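You operate a simulated robot arm through the tools that you are given. There is no shell and no other tool. Be economical: measure what you need, move in short steps, check, and stop when the job is done.

You run a simulated robot arm. Do the job below in one go: nothing can be reset, and whatever is moved stays where it is left.

TASK
Warm the booth up: mains and air on, damper open, heat on low.
Fine: watch the air gauge reach the green.

The check looks at the end state, three seconds after you hand in, the way a careful person would. Anything else that was tipped, shoved, dropped, spilled or broken makes it a failure.

THE ROBOT
A 7-joint arm with a two-finger parallel gripper, fixed in place. Base frame: the origin is at the foot of the arm, x ahead of it, y to its left, z up. Units: m, rad, N and s.
With the tool pointing down near the work surface it reaches from about 0.12 to 0.54 m from the base axis. Its first joint turns from -1.152 to 1.152 rad. Payload 2.4 kg.
The TCP is the grasp point between the finger pads, 0.03 m short of the fingertips. In the tool frame z runs along the fingers and y along their closing line. Largest opening 0.094 m; finger width 0.028, thickness 0.01; the body of the gripper, 0.05 by 0.096 m, starts 0.055 m behind the TCP.
Orientation is that of the tool frame in the base frame, as a unit quaternion [x, y, z, w]. With the fingers straight down and closing along the base's y, the tool's x points along the base's -x, its y along +y and its z along -z.

THE INTERFACE
- The arm moves only by the tool arm_command. Its argument "targets" is text: rows parted by semicolons, each of 7 numbers parted by spaces: the shift along the tool's x, y, z in units of 20 mm (1.0 is 20 mm), then the turn, a rotation vector about the tool's x, y, z in units of 4 degrees (1.0 is 4 degrees), then the gripper command, from -1 (shut) to 1 (fully open), values between in proportion. In form: dx dy dz wx wy wz claw; .... A call has 1 to 12 rows; each row shifts and turns the commanded pose from where the row before left it, along the tool's axes as they then stand. A call with a number of a shift or a turn outside -1 to 1 is refused whole. Rows are played at 5 a second. More than 0.05 m and 0.15 rad between two rows, or a gripper value outside its range, and nothing of the call is played. Where a pose cannot be reached the arm comes as near as it can. A force on the tool above 40 N (or 10 N above the force at the start of the call, whichever is more), or a blocked arm, ends the call early, and 0.2 s more pass. The fingers move at their own pace (about 0.153 m/s each) and stop on an object; they squeeze with about 45 N. The grip force told is the motor's: it shows also when the fingers shut on nothing. Time passes only in rows, and 0.2 s behind the last, so rows that do not move let the fingers close. It gives the time, the measured TCP pose, the force on the tool (base axes), the opening and the grip force at its end, in the units of the frame above (readings bear some noise), with the torque about the TCP (base axes, N m) and any sound that the robot's microphone picked up.
- Cameras (640 x 400 px; columns grow to the right, rows downward): "scene" is fixed at [0.0256, 0.4753, 1.4224]; the picture's right is [-0.81, -0.59, 0.00], its down [-0.45, 0.61, -0.65] and it looks along [0.39, -0.53, -0.76] (base axes); focal length 333 px, centre (320, 200). "wrist" rides on the gripper at [0.076, 0.014, -0.103] in the tool frame; the picture's right is [-0.18, 0.98, 0.00], its down [-0.75, -0.14, -0.64] and it looks along [-0.63, -0.12, 0.77] (tool axes); focal length 243 px, centre (320, 200). There is no depth. A picture from a camera that has moved, and an enlarged one, comes with that camera's place and axes in the base frame and with its lens.
- capture(camera): a new picture of that camera. It takes no simulated time.
- inspect(camera, box): a new picture of the part [left, top, right, bottom] of that camera's present view, enlarged. It takes no simulated time.
- finish_job(): hands the job in; it is judged then, once.

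Work in short steps. Places have to be worked out from the pictures, the camera data and where the tool is seen: move nearer, look again, correct. Check each grasp and each placing, and mend what went wrong. You have 120 turns and 64 pictures in all, those below and enlarged ones among them. Open the gripper and draw the arm clear of the work before you hand the job in, unless the task says otherwise; then end with one line.

The tools are called after ">>>" as a command line: name --argument value ..., lists and objects as JSON in quotes. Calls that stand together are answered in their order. arm_command: Moves the arm, as the interface text tells. Its arguments: {"type":"object","properties":{"targets":{"type":"string"}},"required":["targets"]} The other tools are called the same way: capture (camera) takes a picture; inspect (camera, box) takes an enlarged picture of a part of a camera's view; finish_job () hands the job in.

At the start:

```text
t: 0.0
tool_pos: [0.4328, -0.0855, 0.883]
ee_rot: [0.001, 1.0, 0.0, 0.0]
wrist_force: [0.8, 0.2, -0.2]
ft_torque: [-0.01, 0.0, 0.06]
finger_gap: 0.0941
grasp_force: 0.1
```

scene: 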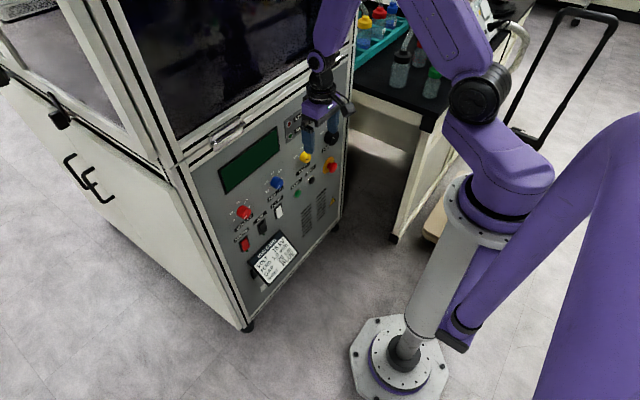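
wrist: 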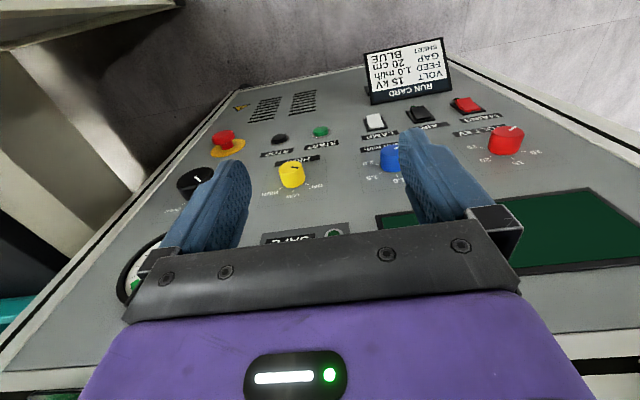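

The panel is in view under the gripper; I enlarge it from both cameras to read the labels.

>>> inspect --camera "scene" --box '[180, 90, 360, 300]'

>>> inspect --camera "wrist" --box '[340, 30, 560, 210]'

>>> inspect --camera "wrist" --box '[100, 80, 400, 300]'

```text
1.90 times, centred on (270, 195) of scene
camera zoom: at [0.0256, 0.4753, 1.4224], right [-0.81, -0.59, 0.0], down [-0.45, 0.61, -0.65], along [0.39, -0.53, -0.76], focal length 635 px, centre (415, 210)
```

zoom: 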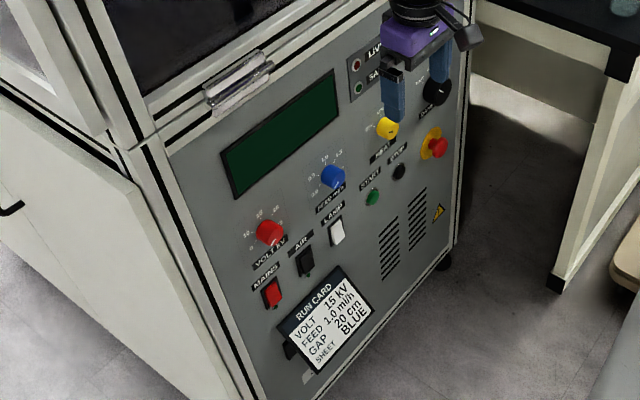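

```text
2.22 times, centred on (450, 120) of wrist
camera zoom: at [0.3572, -0.0704, 0.9856], right [0.18, 0.98, 0.0], down [0.75, -0.14, 0.64], along [0.63, -0.12, -0.77], focal length 539 px, centre (31, 378)
```

zoom: 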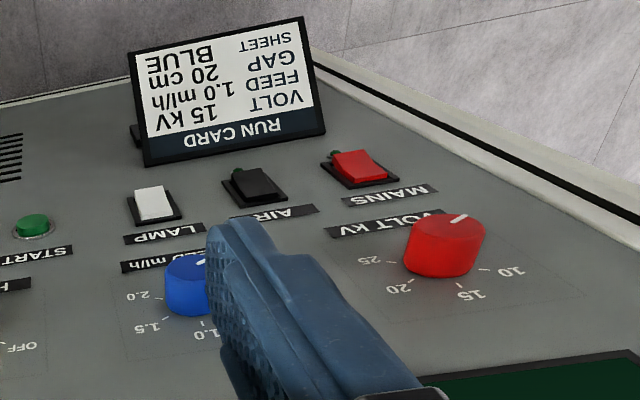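

```text
1.82 times, centred on (250, 190) of wrist
camera zoom: at [0.3572, -0.0704, 0.9856], right [0.18, 0.98, 0.0], down [0.75, -0.14, 0.64], along [0.63, -0.12, -0.77], focal length 441 px, centre (447, 218)
```

zoom: 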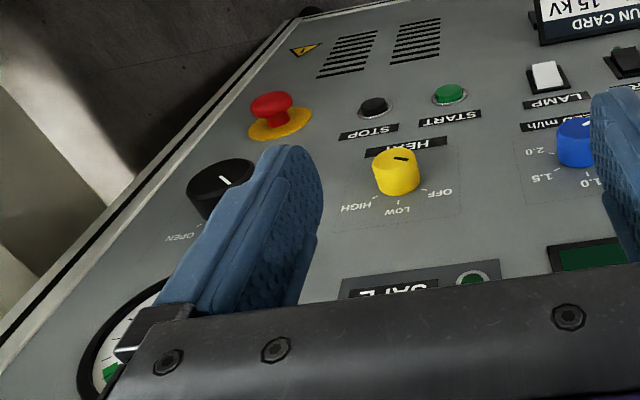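

Triangulating both views: mains rocker ≈ (0.546, 0.154, 0.56), heat knob top ≈ (0.542, −0.147, 0.697), so the panel is a roughly vertical face near x≈0.56. I pitch the tool up toward +x in place.

>>> arm_command --targets "0.3 0 0 0 -1 0 1;0.3 0 0 0 -1 0 1;0.3 0 0 0 -1 0 1;0.3 0 0 0 -1 0 1;0 0 0 0 -1 0 1;0 0 0 0 -1 0 1;0 0 0 0 -1 0 1;0 0 0 0 -1 0 1;0 0 0 0 -1 0 1;0 0 0 0 -1 0 1;0 0 0 0 -1 0 1"

```text
t: 2.4
tool_pos: [0.4088, -0.0858, 0.8803]
ee_rot: [0.0, 0.927, 0.001, 0.376]
wrist_force: [-0.5, 0.5, -0.1]
ft_torque: [-0.01, -0.01, 0.03]
finger_gap: 0.094
grasp_force: 0.1
```

Half way round; continue pitching, drifting down and slightly back.

>>> arm_command --targets "0.4 0 0 0 -1 0 1;0.4 0 0 0 -1 0 1;0.4 0 0 0 -1 0 1;0.4 0 0 0 -1 0 1;0.5 0 0 0 -1 0 1;0.5 0 0 0 -1 0 1;0.5 0 0 0 -1 0 1;0.5 0 0 0 -1 0 1;0.5 0 0 0 -1 0 1;0.5 0 0 0 -1 0 1;0.5 0 0 0 -1 0 1;0.5 0 0 0 -0.5 0 1"

>>> capture --camera "wrist"

>>> capture --camera "scene"

```text
t: 5.0
tool_pos: [0.4019, -0.0422, 0.768]
ee_rot: [0.001, 0.708, -0.001, 0.706]
wrist_force: [0.3, 0.0, 0.6]
ft_torque: [-0.01, 0.01, 0.01]
finger_gap: 0.0941
grasp_force: 0.0
out of reach, approached as far as the arm can: row 8, 9, 10, 11, 12
```

```text
58 pictures are left
camera wrist: at [0.2993, -0.0256, 0.6929], right [0.0, 0.98, 0.18], down [-0.64, -0.14, 0.76], along [0.77, -0.12, 0.63], focal length 243 px, centre (320, 200)
```

wrist: 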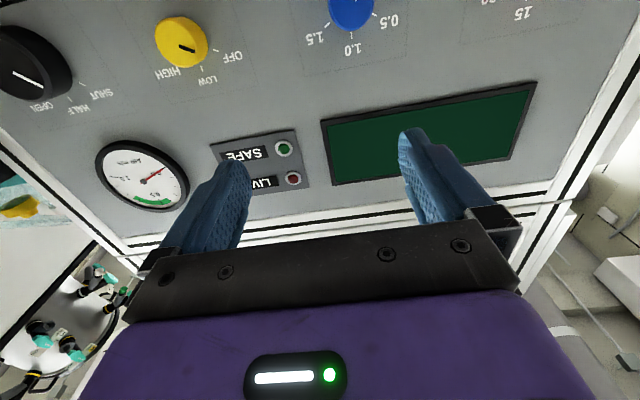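

```text
57 pictures are left
```

scene: 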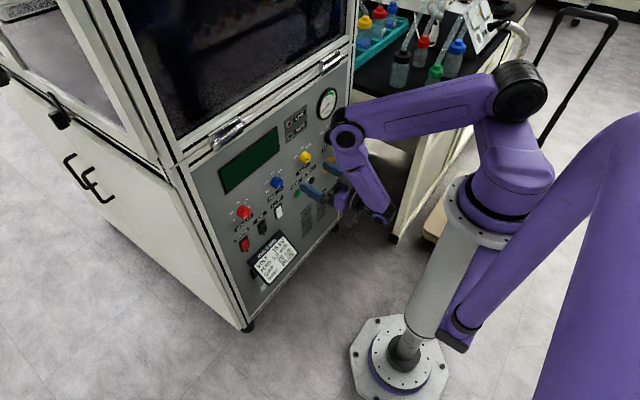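

Tool is horizontal, panel ≈ vertical at x≈0.555. I enlarge the damper, heat knob and gauge to read their pointers.

>>> inspect --camera "wrist" --box '[0, 0, 300, 220]'

>>> inspect --camera "scene" --box '[220, 80, 350, 270]'

```text
1.82 times, centred on (150, 110) of wrist
camera zoom: at [0.2993, -0.0256, 0.6929], right [0.0, 0.98, 0.18], down [-0.64, -0.14, 0.76], along [0.77, -0.12, 0.63], focal length 441 px, centre (629, 364)
```

zoom: 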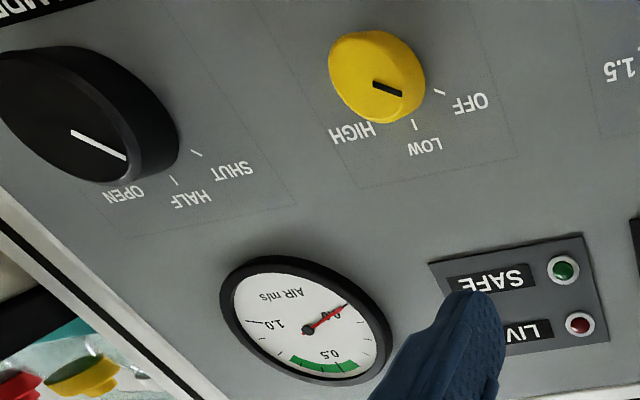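

```text
2.11 times, centred on (285, 175) of scene
camera zoom: at [0.0256, 0.4753, 1.4224], right [-0.81, -0.59, 0.0], down [-0.45, 0.61, -0.65], along [0.39, -0.53, -0.76], focal length 702 px, centre (394, 253)
```

zoom: 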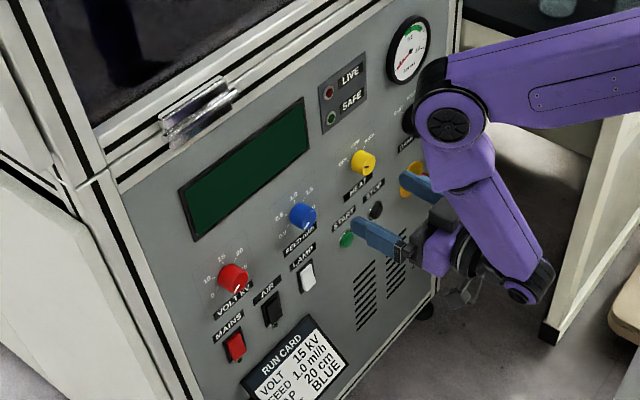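

Damper points at SHUT, heat at OFF, gauge 0. Rockers first: I shut the fingers and move in front of the mains rocker, standing off about 10 cm.

>>> arm_command --targets "0.75 0.98 0.1 0 0 0 -1;0.75 0.98 0.1 0 0 0 -1;0.75 0.98 0.1 0 0 0 -1;0.75 0.98 0.1 0 0 0 -1;0.75 0.98 0.1 0 0 0 -1;0.75 0.98 0.1 0 0 0 -1;0.75 0.98 0.1 0 0 0 -1;0.75 0.98 0.1 0 0 0 -1;0.75 0.98 0.1 0 0 0 -1;0.75 0.98 0.1 0 0 0 -1"

>>> capture --camera "wrist"

```text
t: 7.2
tool_pos: [0.412, 0.0997, 0.6903]
ee_rot: [0.0, 0.707, -0.001, 0.707]
wrist_force: [0.8, 0.1, -0.4]
ft_torque: [-0.04, -0.04, 0.01]
finger_gap: 0.0
grasp_force: 33.2
out of reach, approached as far as the arm can: row 6, 7, 8, 9, 10
```

```text
54 pictures are left
camera wrist: at [0.3088, 0.1142, 0.6141], right [0.0, 0.98, 0.18], down [-0.64, -0.14, 0.75], along [0.77, -0.12, 0.63], focal length 243 px, centre (320, 200)
```

wrist: 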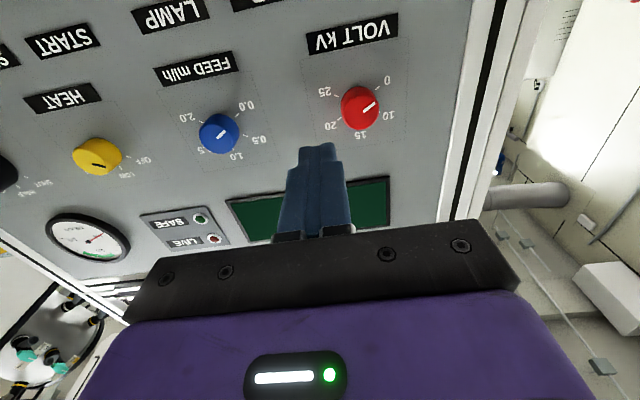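

The arm stopped short (too folded at this stand-off). I go forward and down a bit to see whether it follows.

>>> arm_command --targets "0.5 0 0.5 0 0 0 -1;0.5 0 0.5 0 0 0 -1;0.5 0 0.5 0 0 0 -1;0.5 0 0.5 0 0 0 -1"

```text
t: 8.2
tool_pos: [0.4105, 0.0997, 0.6905]
ee_rot: [0.0, 0.707, 0.0, 0.707]
wrist_force: [1.1, -0.2, -0.4]
ft_torque: [-0.03, 0.02, 0.02]
finger_gap: 0.0002
grasp_force: 33.3
out of reach, approached as far as the arm can: row 1, 2, 3, 4
```

No motion; I test which axis is limited, forward only.

>>> arm_command --targets "0 0 1 0 0 0 -1;0 0 1 0 0 0 -1"

```text
t: 8.8
tool_pos: [0.4525, 0.0985, 0.6912]
ee_rot: [-0.001, 0.707, 0.0, 0.707]
wrist_force: [0.1, 0.5, 0.9]
ft_torque: [-0.01, 0.03, -0.01]
finger_gap: 0.0
grasp_force: 33.4
```

Forward works. Now down with a little sideways.

>>> arm_command --targets "1 0 0 0 0 0 -1;1 0 0 0 0 0 -1;0 1 0 0 0 0 -1;0 1 0 0 0 0 -1"

>>> capture --camera "scene"

```text
t: 9.8
tool_pos: [0.4503, 0.1372, 0.691]
ee_rot: [0.0, 0.707, -0.001, 0.707]
wrist_force: [-0.3, 0.0, 0.4]
ft_torque: [-0.03, 0.01, -0.01]
finger_gap: 0.0
grasp_force: 33.0
out of reach, approached as far as the arm can: row 1, 2
```

```text
53 pictures are left
```

scene: 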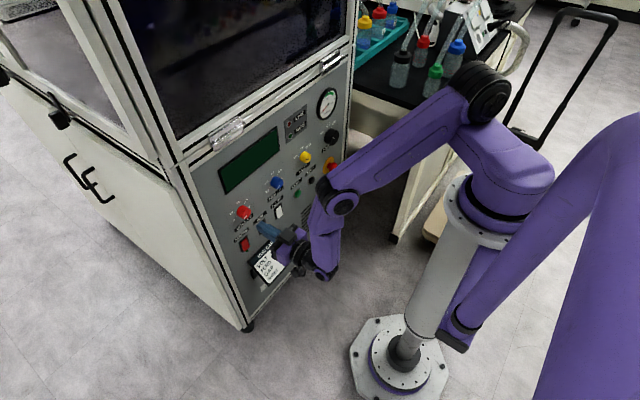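

Likely a wrist-bend limit with a level tool at low height. I pitch the tool about 32° down and then descend.

>>> arm_command --targets "0 0 0 0 1 0 -1;0 0 0 0 1 0 -1;0 0 0 0 1 0 -1;0 0 0 0 1 0 -1;0 0 0 0 1 0 -1;0 0 0 0 1 0 -1;0 0 0 0 1 0 -1;0 0 0 0 1 0 -1;0.85 0.2 0.53 0 0 0 -1;0.85 0.2 0.53 0 0 0 -1;0.85 0.2 0.53 0 0 0 -1;0.85 0.2 0.53 0 0 0 -1"

>>> capture --camera "wrist"

```text
t: 12.4
tool_pos: [0.4527, 0.1556, 0.6108]
ee_rot: [0.001, 0.875, 0.0, 0.485]
wrist_force: [0.8, -0.4, -0.4]
ft_torque: [0.01, -0.03, -0.02]
finger_gap: 0.0
grasp_force: 32.8
```

```text
52 pictures are left
camera wrist: at [0.3246, 0.1703, 0.6001], right [0.1, 0.98, 0.16], down [-0.14, -0.14, 0.98], along [0.98, -0.12, 0.13], focal length 243 px, centre (320, 200)
```

wrist: 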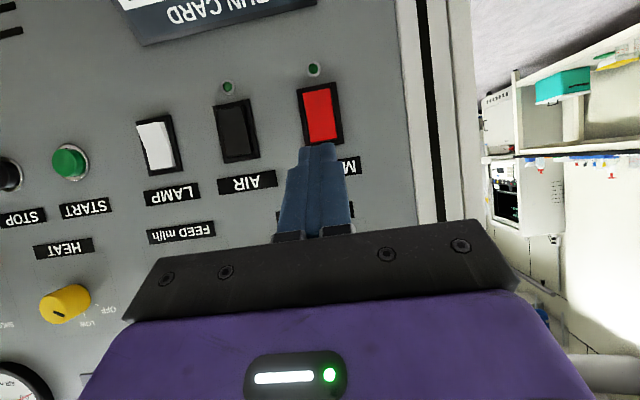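

Good view. Mains rocker centre ≈ (0.55, 0.156, 0.552), about 5 cm tall. I enlarge to see which half is raised.

>>> inspect --camera "wrist" --box '[120, 50, 380, 210]'

```text
2.46 times, centred on (250, 130) of wrist
camera zoom: at [0.3246, 0.1703, 0.6001], right [0.1, 0.98, 0.16], down [-0.14, -0.14, 0.98], along [0.98, -0.12, 0.13], focal length 597 px, centre (492, 372)
```

zoom: 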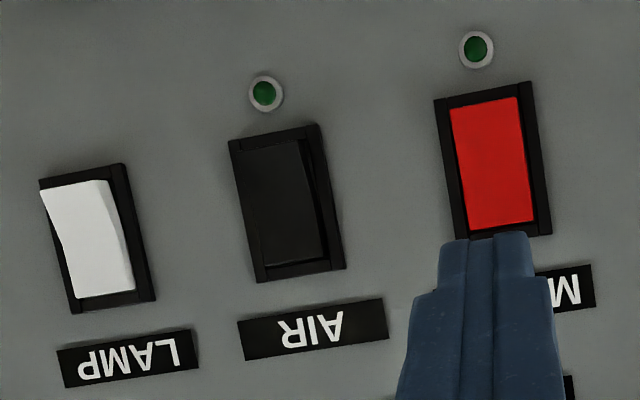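

>>> inspect --camera "wrist" --box '[205, 70, 285, 180]'

>>> inspect --camera "wrist" --box '[285, 60, 365, 160]'

```text
3.64 times, centred on (245, 125) of wrist
camera zoom: at [0.3246, 0.1703, 0.6001], right [0.1, 0.98, 0.16], down [-0.14, -0.14, 0.98], along [0.98, -0.12, 0.13], focal length 882 px, centre (593, 473)
```

zoom: 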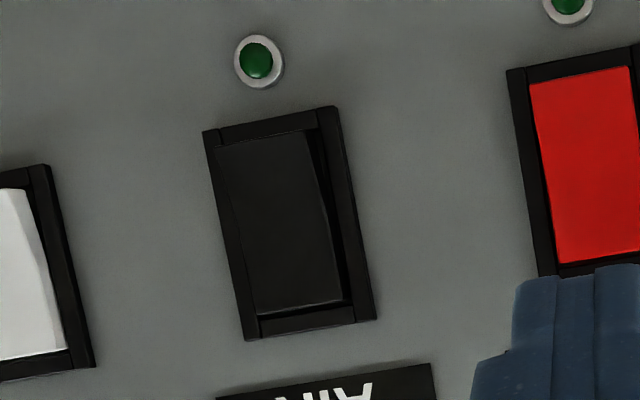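

```text
4.00 times, centred on (325, 110) of wrist
camera zoom: at [0.3246, 0.1703, 0.6001], right [0.1, 0.98, 0.16], down [-0.14, -0.14, 0.98], along [0.98, -0.12, 0.13], focal length 970 px, centre (300, 560)
```

zoom: 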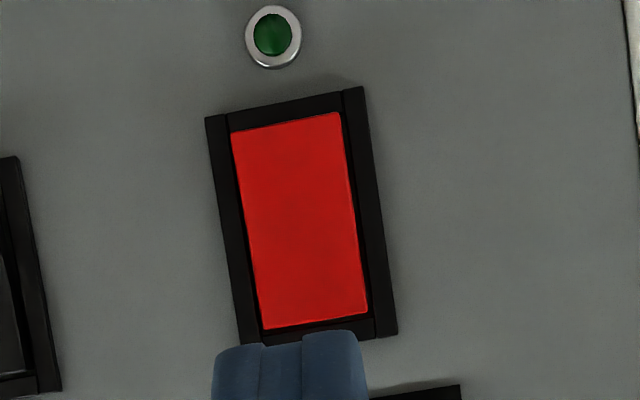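

AIR's upper half stands proud, so OFF = top raised; the tops must be pressed. I go to 2 cm short of the top half of MAINS.

>>> arm_command --targets "0.8 0 0.5 0 0 0 -1;0.8 0 0.5 0 0 0 -1;-0.53 0 0.85 0 0 0 -1;-0.53 0 0.85 0 0 0 -1"

>>> inspect --camera "wrist" --box '[200, 20, 420, 240]'

```text
t: 13.4
tool_pos: [0.4862, 0.1584, 0.5838]
ee_rot: [-0.001, 0.875, 0.001, 0.484]
wrist_force: [-0.5, 0.4, 0.3]
ft_torque: [-0.01, 0.0, -0.01]
finger_gap: 0.0
grasp_force: 32.8
out of reach, approached as far as the arm can: row 2
```

```text
1.82 times, centred on (310, 130) of wrist
camera zoom: at [0.3599, 0.173, 0.5745], right [0.1, 0.98, 0.16], down [-0.14, -0.14, 0.98], along [0.98, -0.12, 0.13], focal length 441 px, centre (338, 327)
```

zoom: 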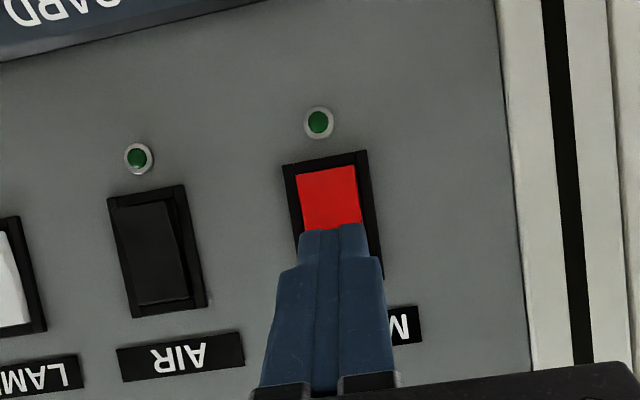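

Slightly too high (z 0.584) and at the reach limit; I pitch down 8° more and drop about 8 mm.

>>> arm_command --targets "0 -0.1 0 0 1 0 -1;0 0 0 0 1 0 -1;0.3 0 0.25 0 0 0 -1"

>>> inspect --camera "wrist" --box '[200, 20, 420, 240]'

```text
t: 14.2
tool_pos: [0.4882, 0.1538, 0.5771]
ee_rot: [0.0, 0.906, 0.0, 0.423]
wrist_force: [0.6, 0.1, -0.2]
ft_torque: [0.01, -0.01, -0.01]
finger_gap: 0.0
grasp_force: 33.2
```

```text
1.82 times, centred on (310, 130) of wrist
camera zoom: at [0.3602, 0.1699, 0.5843], right [0.12, 0.98, 0.14], down [-0.01, -0.14, 0.99], along [0.99, -0.12, -0.01], focal length 441 px, centre (338, 327)
```

zoom: 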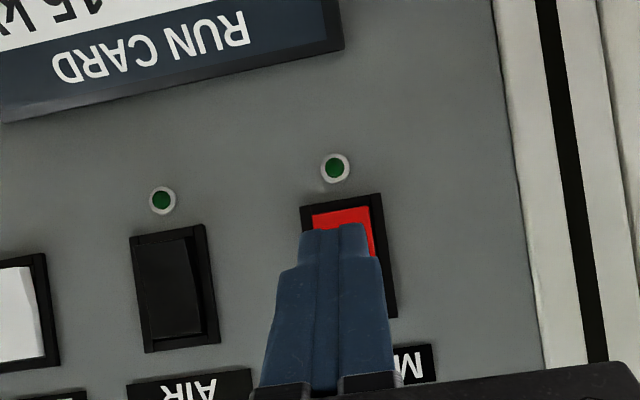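

Lined up with the mains top half. I press forward along +x in small steps.

>>> arm_command --targets "-0.5 0.08 0.6 0 0 0 -1;-0.13 0 0.155 0 0 0 -1;-0.13 0 0.155 0 0 0 -1;-0.13 0 0.155 0 0 0 -1;-0.13 0 0.155 0 0 0 -1"

>>> inspect --camera "wrist" --box '[200, 20, 420, 240]'

```text
t: 15.4
tool_pos: [0.5132, 0.1573, 0.5752]
ee_rot: [-0.005, 0.908, -0.001, 0.418]
wrist_force: [-3.9, 0.4, 1.7]
ft_torque: [0.01, -0.01, -0.03]
finger_gap: 0.0
grasp_force: 33.0
stopped in row 5: the force on the tool passed its limit at 66 N (the readings are from after the stop); the commanded pose is now the measured one
```

```text
1.82 times, centred on (310, 130) of wrist
camera zoom: at [0.3854, 0.1711, 0.5829], right [0.11, 0.98, 0.13], down [0.0, -0.14, 0.99], along [0.99, -0.11, -0.02], focal length 441 px, centre (338, 327)
```

zoom: 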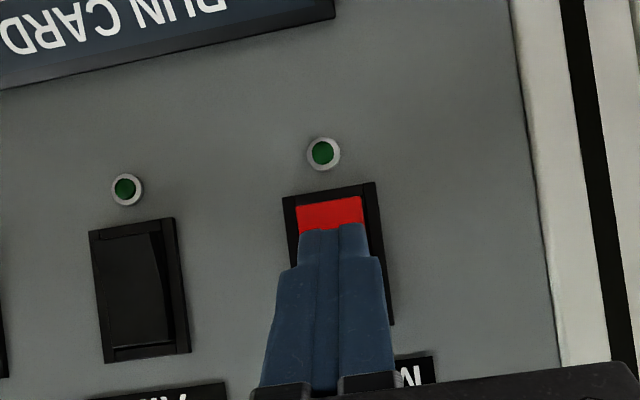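

Force rose to 66 N at x=0.513, no click. I back off 2 cm and look at the rocker.

>>> arm_command --targets "0.64 0 -0.77 0 0 0 -1;-0.7 0 -0.7 0 0 0 -1;-0.7 0 -0.7 0 0 0 -1"

>>> inspect --camera "wrist" --box '[240, 60, 400, 180]'

```text
t: 16.2
tool_pos: [0.49, 0.1564, 0.6145]
ee_rot: [-0.003, 0.908, -0.002, 0.418]
wrist_force: [0.3, -0.1, -0.6]
ft_torque: [-0.01, -0.02, 0.02]
finger_gap: 0.0
grasp_force: 33.2
```

```text
3.33 times, centred on (320, 120) of wrist
camera zoom: at [0.3625, 0.1709, 0.6232], right [0.11, 0.98, 0.13], down [0.0, -0.14, 0.99], along [0.99, -0.11, -0.02], focal length 809 px, centre (320, 467)
```

zoom: 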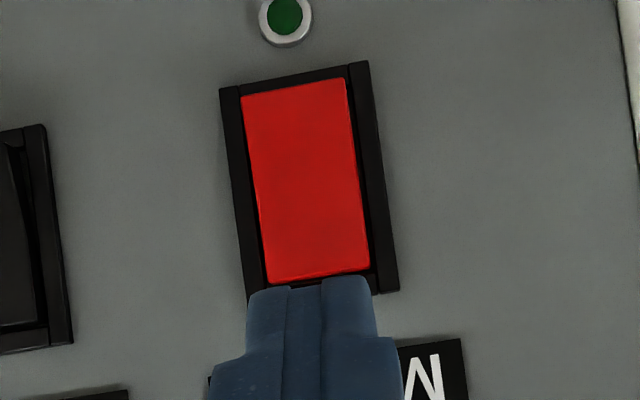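

Tilt is hard to judge head-on; I zoom the scene camera on the rockers for an oblique look.

>>> inspect --camera "scene" --box '[225, 195, 295, 260]'

```text
6.15 times, centred on (260, 228) of scene
camera zoom: at [0.0256, 0.4753, 1.4224], right [-0.81, -0.59, 0.0], down [-0.45, 0.61, -0.65], along [0.39, -0.53, -0.76], focal length 2050 px, centre (689, 31)
```

zoom: 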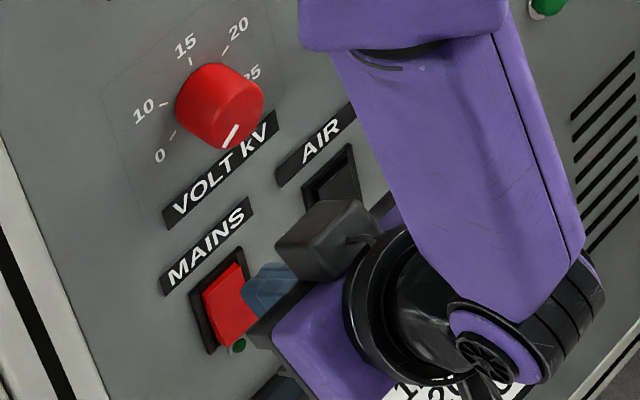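

From here MAINS clearly stands proud at its bottom, same as LAMP, opposite to AIR; its top was already pressed in and its lamp is dark, so "on" must be bottom-in. I pitch down further and drop to press the bottom half.

>>> arm_command --targets "0 0 0 0 1 0 -1;0 0 0 0 1 0 -1;0 0 0 0 1 0 -1;0.565 0 0.72 0 0 0 -1;0.565 0 0.72 0 0 0 -1;0.565 0 0.72 0 0 0 -1"

>>> inspect --camera "wrist" --box '[200, 20, 420, 240]'

```text
t: 17.6
tool_pos: [0.4903, 0.1564, 0.5585]
ee_rot: [-0.004, 0.947, -0.002, 0.322]
wrist_force: [-0.9, 0.0, -0.4]
ft_torque: [-0.04, 0.03, 0.0]
finger_gap: 0.0
grasp_force: 33.0
```

```text
1.82 times, centred on (310, 130) of wrist
camera zoom: at [0.3671, 0.1714, 0.5939], right [0.14, 0.98, 0.11], down [0.21, -0.13, 0.97], along [0.97, -0.11, -0.22], focal length 441 px, centre (338, 327)
```

zoom: 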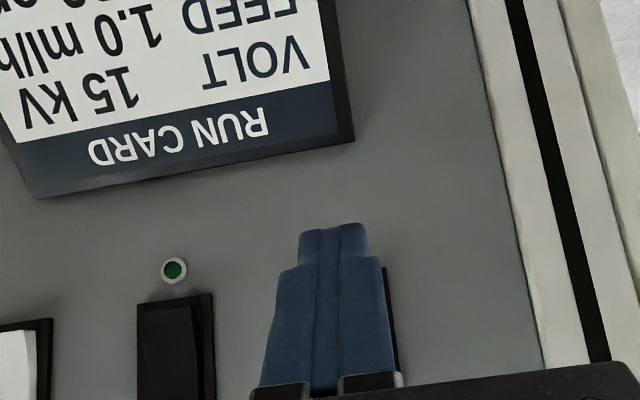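

Tip is level with the lower half (contact z≈0.543). Press forward gently.

>>> arm_command --targets "-0.47 0 0.37 0 0 0 -1;-0.118 0 0.092 0 0 0 -1;-0.118 0 0.092 0 0 0 -1;-0.118 0 0.092 0 0 0 -1;-0.118 0 0.092 0 0 0 -1;-0.118 0 0.092 0 0 0 -1"

```text
t: 19.0
tool_pos: [0.5162, 0.1564, 0.5585]
ee_rot: [-0.004, 0.948, -0.003, 0.319]
wrist_force: [-6.1, -0.5, 1.4]
ft_torque: [0.0, 0.05, -0.01]
finger_gap: 0.0001
grasp_force: 33.0
```

In contact with ~6 N at x=0.516; a few more small steps.

>>> arm_command --targets "-0.118 0 0.092 0 0 0 -1;-0.118 0 0.092 0 0 0 -1;-0.118 0 0.092 0 0 0 -1"

>>> inspect --camera "scene" --box '[225, 195, 295, 260]'

```text
t: 19.8
tool_pos: [0.5153, 0.1564, 0.5548]
ee_rot: [-0.007, 0.95, -0.004, 0.311]
wrist_force: [-0.5, 0.6, -0.9]
ft_torque: [-0.01, 0.0, 0.01]
finger_gap: 0.0
grasp_force: 33.3
stopped in row 3: the force on the tool passed its limit at 57 N (the readings are from after the stop); the commanded pose is now the measured one
```

```text
6.15 times, centred on (260, 228) of scene
camera zoom: at [0.0256, 0.4753, 1.4224], right [-0.81, -0.59, 0.0], down [-0.45, 0.61, -0.65], along [0.39, -0.53, -0.76], focal length 2050 px, centre (689, 31)
```

zoom: 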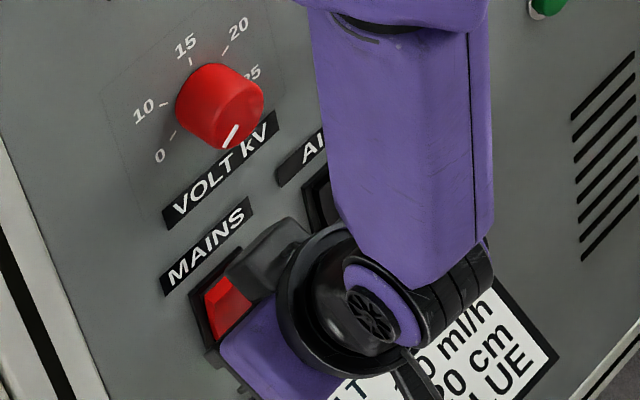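

Stopped at 57 N again. I back off and look.

>>> arm_command --targets "0.78 0 -0.62 0 0 0 -1;-0.3 0 -1 0 0 0 -1;-0.3 0 -1 0 0 0 -1;-0.3 0 -1 0 0 0 -1"

>>> capture --camera "wrist"

>>> inspect --camera "scene" --box '[225, 195, 295, 260]'

```text
t: 20.8
tool_pos: [0.475, 0.1566, 0.6159]
ee_rot: [-0.008, 0.95, -0.003, 0.312]
wrist_force: [-0.3, 0.2, 0.0]
ft_torque: [0.0, 0.0, 0.03]
finger_gap: 0.0
grasp_force: 33.3
```

```text
41 pictures are left
camera wrist: at [0.3529, 0.1705, 0.6528], right [0.14, 0.99, 0.1], down [0.23, -0.13, 0.97], along [0.96, -0.11, -0.24], focal length 243 px, centre (320, 200)
```

wrist: 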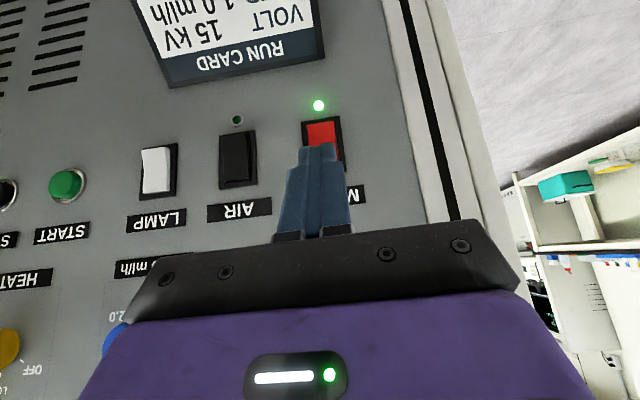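

```text
6.15 times, centred on (260, 228) of scene
camera zoom: at [0.0256, 0.4753, 1.4224], right [-0.81, -0.59, 0.0], down [-0.45, 0.61, -0.65], along [0.39, -0.53, -0.76], focal length 2050 px, centre (689, 31)
```

zoom: 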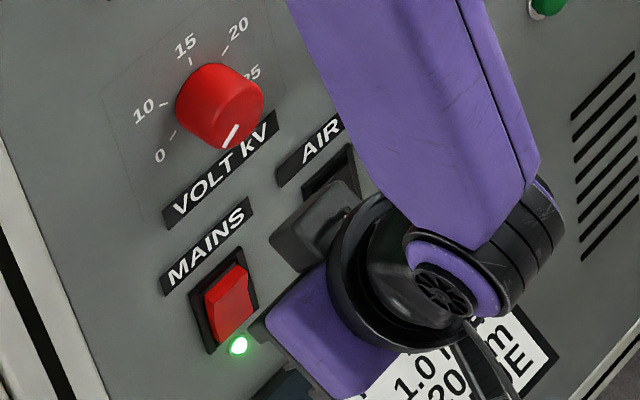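

MAINS is now on (lamp lit). AIR's lamp is dark; I zoom on it to settle its tilt.

>>> inspect --camera "wrist" --box '[130, 100, 270, 200]'

```text
4.00 times, centred on (200, 150) of wrist
camera zoom: at [0.3529, 0.1705, 0.6528], right [0.14, 0.99, 0.1], down [0.23, -0.13, 0.97], along [0.96, -0.11, -0.24], focal length 970 px, centre (800, 400)
```

zoom: 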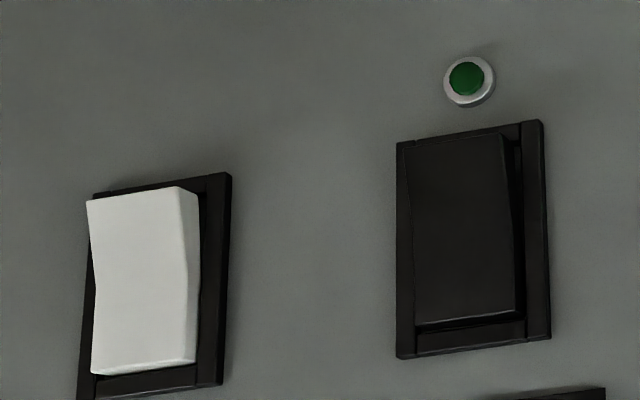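

AIR is tilted like MAINS was (bottom proud), at y≈0.0735. I slide across above it, then lower to the same press height.

>>> arm_command --targets "0 -0.83 0 0 0 0 -1;0 -0.83 0 0 0 0 -1;0 -0.83 0 0 0 0 -1;0 -0.83 0 0 0 0 -1;0 -0.83 0 0 0 0 -1;0.56 0 0.77 0 0 0 -1;0.56 0 0.77 0 0 0 -1;0.56 0 0.77 0 0 0 -1"

>>> capture --camera "wrist"

```text
t: 22.6
tool_pos: [0.4789, 0.0723, 0.5584]
ee_rot: [-0.007, 0.95, -0.004, 0.313]
wrist_force: [-0.4, -0.3, -0.1]
ft_torque: [-0.01, 0.02, -0.04]
finger_gap: 0.0
grasp_force: 33.3
```

```text
38 pictures are left
camera wrist: at [0.3556, 0.0871, 0.5964], right [0.14, 0.99, 0.1], down [0.23, -0.13, 0.97], along [0.96, -0.11, -0.24], focal length 243 px, centre (320, 200)
```

wrist: 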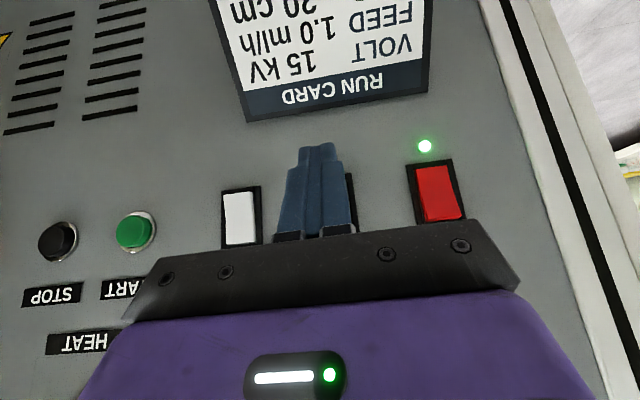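

Aligned. Press forward as before.

>>> arm_command --targets "-0.48 0.03 0.356 0 0 0 -1;-0.48 0.03 0.356 0 0 0 -1;-0.12 0 0.089 0 0 0 -1;-0.12 0 0.089 0 0 0 -1;-0.12 0 0.089 0 0 0 -1;-0.12 0 0.089 0 0 0 -1;-0.12 0 0.089 0 0 0 -1;-0.12 0 0.089 0 0 0 -1;-0.12 0 0.089 0 0 0 -1"

```text
t: 24.6
tool_pos: [0.5173, 0.0751, 0.555]
ee_rot: [-0.01, 0.952, -0.004, 0.306]
wrist_force: [-29.0, 2.0, 8.5]
ft_torque: [0.06, 0.2, 0.0]
finger_gap: 0.0
grasp_force: 32.4
```

Firm contact (29 N). Back off and check the lamp.

>>> arm_command --targets "0.8 0 -0.6 0 0 0 -1;-0.3 0 -1 0 0 0 -1;-0.3 0 -1 0 0 0 -1;-0.3 0 -1 0 0 0 -1"

>>> capture --camera "wrist"

```text
t: 25.6
tool_pos: [0.4806, 0.0752, 0.6173]
ee_rot: [-0.006, 0.95, -0.004, 0.312]
wrist_force: [-0.8, 0.0, -0.3]
ft_torque: [0.0, 0.0, 0.0]
finger_gap: 0.0002
grasp_force: 33.2
```

```text
37 pictures are left
camera wrist: at [0.3584, 0.0885, 0.6552], right [0.14, 0.99, 0.1], down [0.23, -0.13, 0.97], along [0.96, -0.11, -0.24], focal length 243 px, centre (320, 200)
```

wrist: 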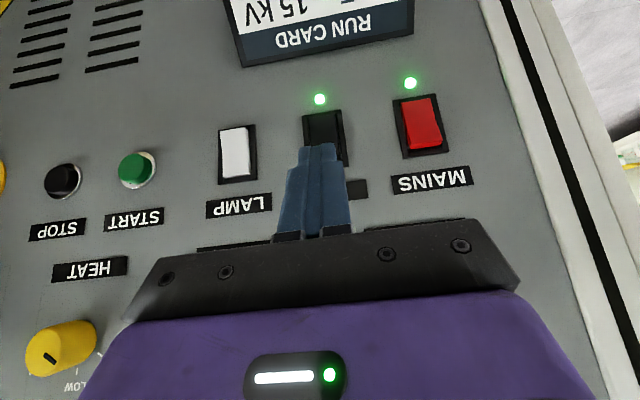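

Both rockers on, lamps lit. Next the damper knob (≈ y −0.285, z 0.69): retreat up, then level the tool while moving to the right.

>>> arm_command --targets "-0.26 0 -0.99 0 0 0 -1;-0.26 0 -0.99 0 0 0 -1;-0.26 0 -0.99 0 0 0 -1;-0.26 0 -0.99 0 0 0 -1;0 -1 0 0 -1 0 -1;0 -1 0 0 -1 0 -1;0 -1 0 0 -1 0 -1;0 -1 0 0 -1 0 -1;0 -1 0 0 -1 0 -1;0 -1 0 0 -1 0 -1;0 -1 0 0 -1 0 -1;0 -1 0 0 -1 0 -1"

>>> arm_command --targets "0 -1 0 0 -1 0 0;0 -1 0 0 -1 0 0.5;0 -1 0 0 -1 0 0.5;0 -1 0 0 -1 0 0.5;0 -1 0 0 -1 0 0.5;0 -1 0 0 -0.4 0 0.5;0 -1 0 0 0 0 0.5;0 -1 0 0 0 0 0.5"

>>> capture --camera "wrist"

```text
t: 28.1
tool_pos: [0.4522, -0.0844, 0.6945]
ee_rot: [-0.007, 0.827, -0.002, 0.562]
wrist_force: [0.5, -0.3, 0.3]
ft_torque: [-0.03, -0.04, 0.02]
finger_gap: 0.0001
grasp_force: 32.8
```

```text
t: 29.9
tool_pos: [0.4542, -0.2434, 0.6974]
ee_rot: [-0.007, 0.707, 0.0, 0.707]
wrist_force: [-0.4, 0.7, 0.4]
ft_torque: [0.0, 0.0, 0.03]
finger_gap: 0.0705
grasp_force: 0.1
```

```text
36 pictures are left
camera wrist: at [0.3517, -0.2319, 0.6218], right [-0.01, 0.98, 0.17], down [-0.64, -0.14, 0.76], along [0.77, -0.1, 0.63], focal length 243 px, centre (320, 200)
```

wrist: 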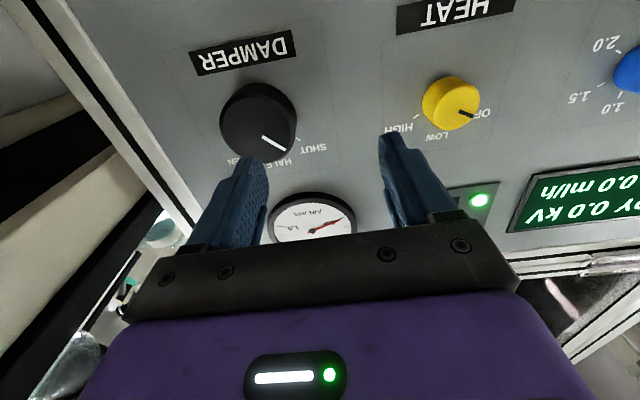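

Nearly in front of the damper; the display woke up. I zoom on the damper to pin its centre.

>>> inspect --camera "wrist" --box '[180, 30, 380, 240]'

>>> inspect --camera "scene" --box '[290, 80, 360, 190]'

```text
1.90 times, centred on (280, 135) of wrist
camera zoom: at [0.3517, -0.2319, 0.6218], right [-0.01, 0.98, 0.17], down [-0.64, -0.14, 0.76], along [0.77, -0.1, 0.63], focal length 462 px, centre (396, 324)
```

zoom: 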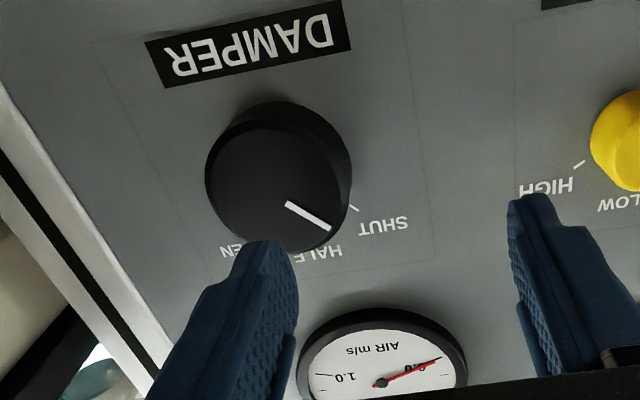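

```text
3.64 times, centred on (325, 135) of scene
camera zoom: at [0.0256, 0.4753, 1.4224], right [-0.81, -0.59, 0.0], down [-0.45, 0.61, -0.65], along [0.39, -0.53, -0.76], focal length 1212 px, centre (302, 436)
```

zoom: 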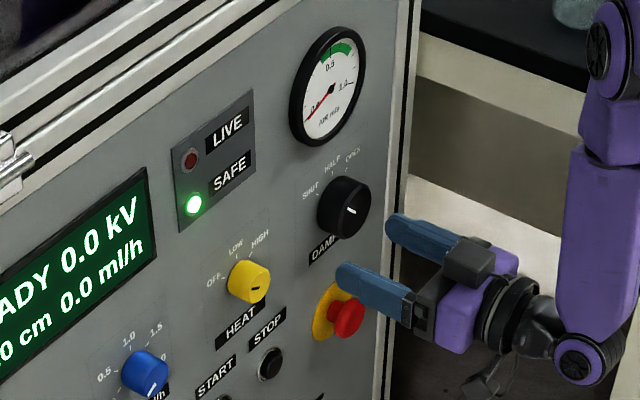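

Damper knob face centre ≈ (0.532, −0.290, 0.688), diameter ≈ 5.5 cm. I centre on it, open to 85 mm and pre-roll −45° so the turn to OPEN (clockwise ≈90°) stays symmetric.

>>> arm_command --targets "0.15 -0.8 0 0 0 0 0.9;0.15 -0.8 0 0 0 0 0.9;0.12 -0.74 0 0 0 0 0.9;0 0 0 0 0 -1 0.9;0 0 0 0 0 -1 0.9;0 0 0 0 0 -1 0.9;0 0 0 0 0 -1 0.9;0 0 0 0 0 -1 0.9;0 0 0 0 0 -1 0.9;0 0 0 0 0 -1 0.9;0 0 0 0 0 -1 0.9;0 0 0 0 0 -1 0.9"

>>> arm_command --targets "0 0 0 0 0 -1 0.9;0 0 0 0 0 -1 0.9;0 0 0.7 0 0 0 0.9"

>>> capture --camera "wrist"

>>> inspect --camera "scene" --box '[290, 80, 360, 190]'

```text
t: 32.5
tool_pos: [0.4553, -0.2915, 0.6896]
ee_rot: [-0.226, 0.67, -0.219, 0.672]
wrist_force: [0.6, 0.3, 0.1]
ft_torque: [0.02, -0.01, -0.03]
finger_gap: 0.0893
grasp_force: 0.1
```

```text
t: 33.4
tool_pos: [0.4693, -0.2917, 0.6904]
ee_rot: [-0.272, 0.654, -0.265, 0.654]
wrist_force: [-0.4, 0.3, -0.2]
ft_torque: [0.01, -0.01, 0.0]
finger_gap: 0.0893
grasp_force: 0.0
```

```text
33 pictures are left
camera wrist: at [0.3668, -0.3353, 0.626], right [-0.01, 0.83, -0.56], down [-0.64, 0.42, 0.64], along [0.76, 0.37, 0.53], focal length 243 px, centre (320, 200)
```

wrist: 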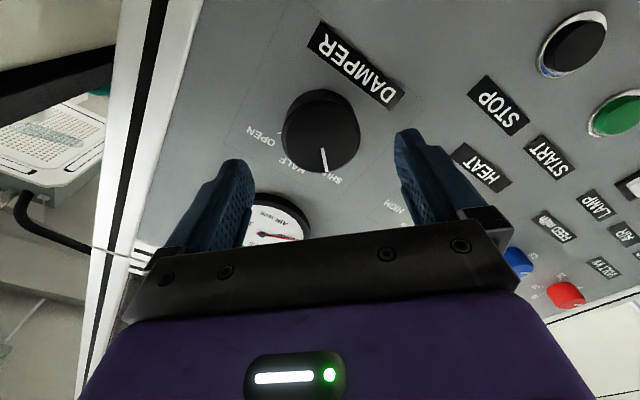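

```text
3.64 times, centred on (325, 135) of scene
camera zoom: at [0.0256, 0.4753, 1.4224], right [-0.81, -0.59, 0.0], down [-0.45, 0.61, -0.65], along [0.39, -0.53, -0.76], focal length 1212 px, centre (302, 436)
```

zoom: 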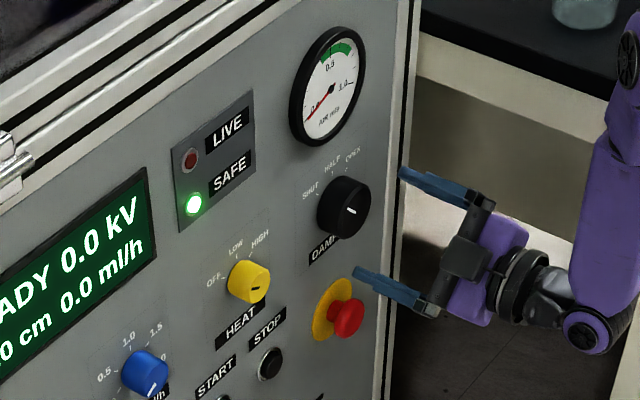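

Knob centre agrees with the tool axis (y −0.291, z 0.690). Advance ~4.5 cm around the knob, watching force.

>>> arm_command --targets "0 0 0.6 0 0 0 0.9;0 0 0.6 0 0 0 0.9;0 0 0.5 0 0 0 0.9;0 0 0.3 0 0 0 0.9;0 0 0.2 0 0 0 0.9"

>>> capture --camera "wrist"

```text
t: 34.5
tool_pos: [0.51, -0.2879, 0.6936]
ee_rot: [-0.272, 0.653, -0.265, 0.655]
wrist_force: [0.7, -0.1, -0.1]
ft_torque: [-0.02, -0.02, -0.02]
finger_gap: 0.0897
grasp_force: 0.1
out of reach, approached as far as the arm can: row 3
```

```text
31 pictures are left
camera wrist: at [0.4074, -0.3316, 0.6293], right [-0.01, 0.83, -0.56], down [-0.65, 0.42, 0.64], along [0.76, 0.37, 0.53], focal length 243 px, centre (320, 200)
```

wrist: 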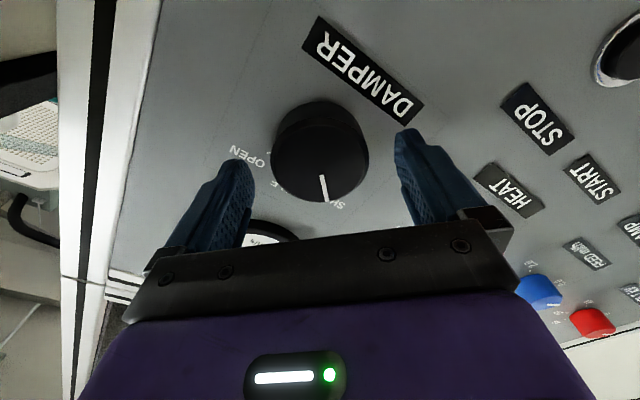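

Slight offset: knob centre is ~8 mm along tool +x. I correct that and go a few mm deeper.

>>> arm_command --targets "0.2 0 0 0 0 0 0.9;0.2 0 0 0 0 0 0.9;0 0 0.25 0 0 0 0.9"

```text
t: 35.4
tool_pos: [0.5143, -0.2876, 0.6942]
ee_rot: [-0.273, 0.654, -0.265, 0.655]
wrist_force: [0.0, -0.5, 0.5]
ft_torque: [-0.07, 0.03, 0.04]
finger_gap: 0.0895
grasp_force: 0.0
out of reach, approached as far as the arm can: row 1, 2
```

Level pose is at the limit; pitch 6° down to gain room and repeat the correction.

>>> arm_command --targets "-0.53 0.53 0 0 0 0 0.9"

```text
t: 35.8
tool_pos: [0.5141, -0.2726, 0.6941]
ee_rot: [-0.272, 0.653, -0.265, 0.656]
wrist_force: [0.0, 0.1, 0.4]
ft_torque: [-0.02, 0.03, 0.01]
finger_gap: 0.0894
grasp_force: 0.1
```

I put the turn in the shift columns (moved 15 mm in y, no contact). Undo that and apply the pitch properly.

>>> arm_command --targets "0.53 -0.53 0 0 0 0 0.9;0 0 0 -0.53 0.53 0 0.9;0 0 0 -0.53 0.53 0 0.9;0.25 0 0 0 0 0 0.9;0.2 0 0 0 0 0 0.9"

>>> capture --camera "wrist"

```text
t: 37.0
tool_pos: [0.5134, -0.2932, 0.6869]
ee_rot: [-0.286, 0.687, -0.25, 0.62]
wrist_force: [-0.1, -1.0, -0.6]
ft_torque: [0.01, 0.0, 0.0]
finger_gap: 0.0894
grasp_force: 0.1
```

```text
30 pictures are left
camera wrist: at [0.4055, -0.3382, 0.6337], right [-0.07, 0.83, -0.56], down [-0.58, 0.42, 0.7], along [0.81, 0.37, 0.45], focal length 243 px, centre (320, 200)
```

wrist: 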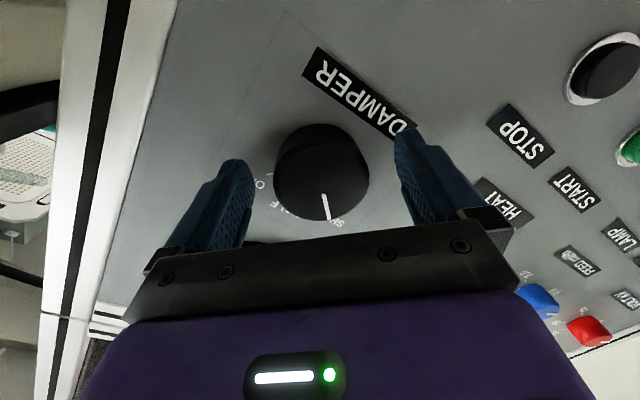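

Centred at (−0.293, 0.687). Close on the knob.

>>> arm_command --targets "0 0 0 0 0 0 0.3;0 0 0 0 0 0 -0.2;0 0 0 0 0 0 -1;0 0 0 0 0 0 -1"

>>> capture --camera "wrist"

```text
t: 38.0
tool_pos: [0.5134, -0.2935, 0.6868]
ee_rot: [-0.286, 0.685, -0.252, 0.621]
wrist_force: [0.3, -1.2, 0.9]
ft_torque: [0.03, -0.89, -0.81]
finger_gap: 0.0572
grasp_force: 45.6
```

```text
29 pictures are left
camera wrist: at [0.4057, -0.3386, 0.6341], right [-0.07, 0.83, -0.56], down [-0.58, 0.42, 0.7], along [0.81, 0.37, 0.45], focal length 243 px, centre (320, 200)
```

wrist: 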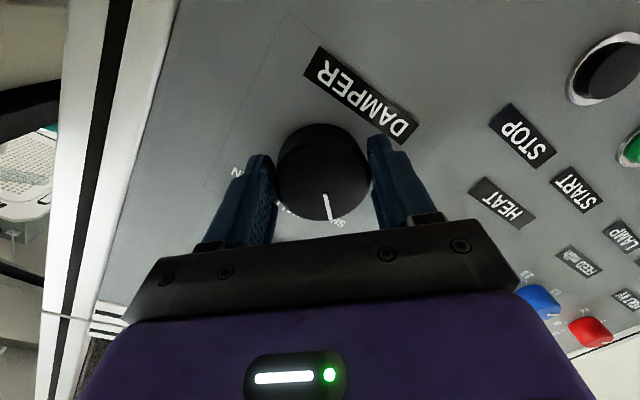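

Gripped (57 mm). Turn clockwise 24° and check readings.

>>> arm_command --targets "0 0 0 0 0 1 -1;0 0 0 0 0 1 -1;0 0 0 0 0 1 -1;0 0 0 0 0 1 -1;0 0 0 0 0 1 -1;0 0 0 0 0 1 -1"

>>> inspect --camera "scene" --box '[290, 80, 360, 190]'

```text
t: 39.4
tool_pos: [0.5124, -0.2929, 0.6853]
ee_rot: [-0.138, 0.731, -0.114, 0.658]
wrist_force: [-3.2, 5.1, -1.8]
ft_torque: [-0.06, -0.51, 0.11]
finger_gap: 0.0564
grasp_force: 45.2
```

```text
3.64 times, centred on (325, 135) of scene
camera zoom: at [0.0255, 0.4753, 1.4224], right [-0.81, -0.59, 0.0], down [-0.45, 0.61, -0.65], along [0.39, -0.53, -0.76], focal length 1212 px, centre (302, 436)
```

zoom: 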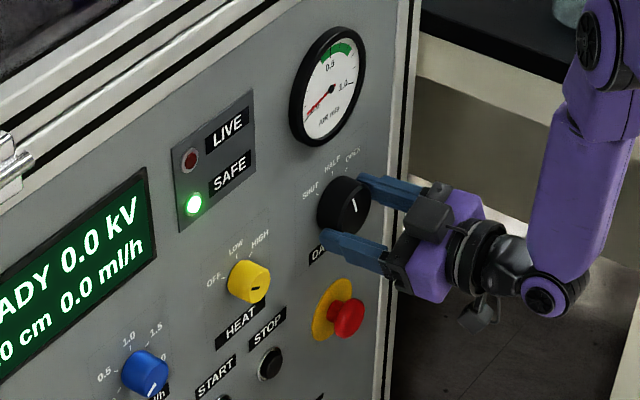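

Knob follows. Continue another 40°.

>>> arm_command --targets "0 0 0 0 0 1 -1;0 0 0 0 0 1 -1;0 0 0 0 0 1 -1;0 0 0 0 0 1 -1;0 0 0 0 0 1 -1;0 0 0 0 0 1 -1;0 0 0 0 0 1 -1;0 0 0 0 0 1 -1;0 0 0 0 0 1 -1;0 0 0 0 0 1 -1"

>>> inspect --camera "scene" --box '[290, 80, 360, 190]'

```text
t: 41.5
tool_pos: [0.513, -0.2888, 0.6857]
ee_rot: [0.115, 0.735, 0.123, 0.657]
wrist_force: [-15.4, 27.2, 3.2]
ft_torque: [-0.14, -0.39, 2.28]
finger_gap: 0.0555
grasp_force: 45.1
```

```text
3.64 times, centred on (325, 135) of scene
camera zoom: at [0.0252, 0.4758, 1.4222], right [-0.81, -0.59, 0.0], down [-0.45, 0.61, -0.65], along [0.39, -0.53, -0.76], focal length 1212 px, centre (302, 436)
```

zoom: 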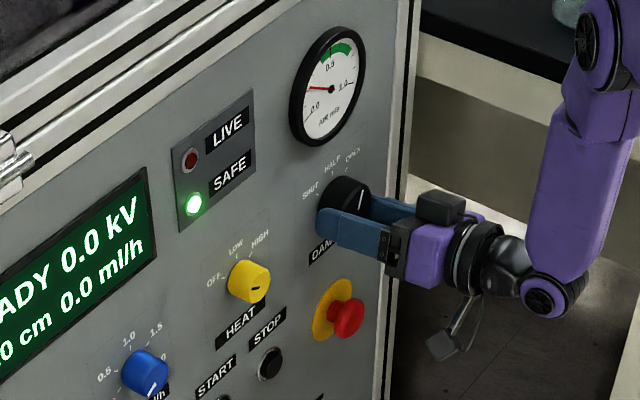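

Knob about two-thirds there, but side force (27 N) builds from the pitch mismatch. I release and regrip to relax it, then check.

>>> arm_command --targets "0 0 0 0 0 0 0.5;0 0 0 0 0 0 0.5;0 0 0 0 0 0 0.5"

>>> capture --camera "wrist"

```text
t: 42.4
tool_pos: [0.5137, -0.2955, 0.6872]
ee_rot: [0.122, 0.733, 0.114, 0.659]
wrist_force: [0.3, 0.1, -0.2]
ft_torque: [0.02, -0.04, -0.02]
finger_gap: 0.0705
grasp_force: 0.1
```

```text
26 pictures are left
camera wrist: at [0.4042, -0.2575, 0.6307], right [0.05, 0.87, 0.5], down [-0.57, -0.39, 0.73], along [0.82, -0.31, 0.47], focal length 243 px, centre (320, 200)
```

wrist: 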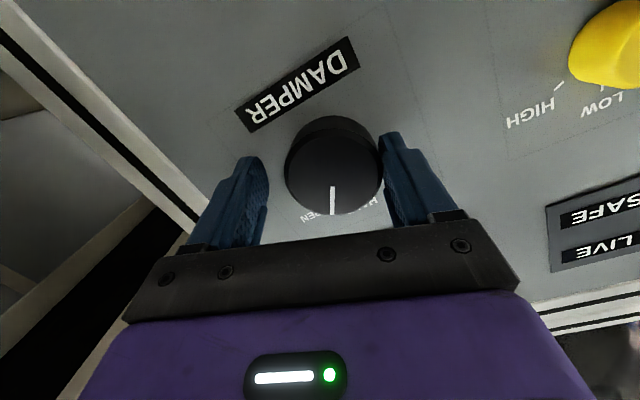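

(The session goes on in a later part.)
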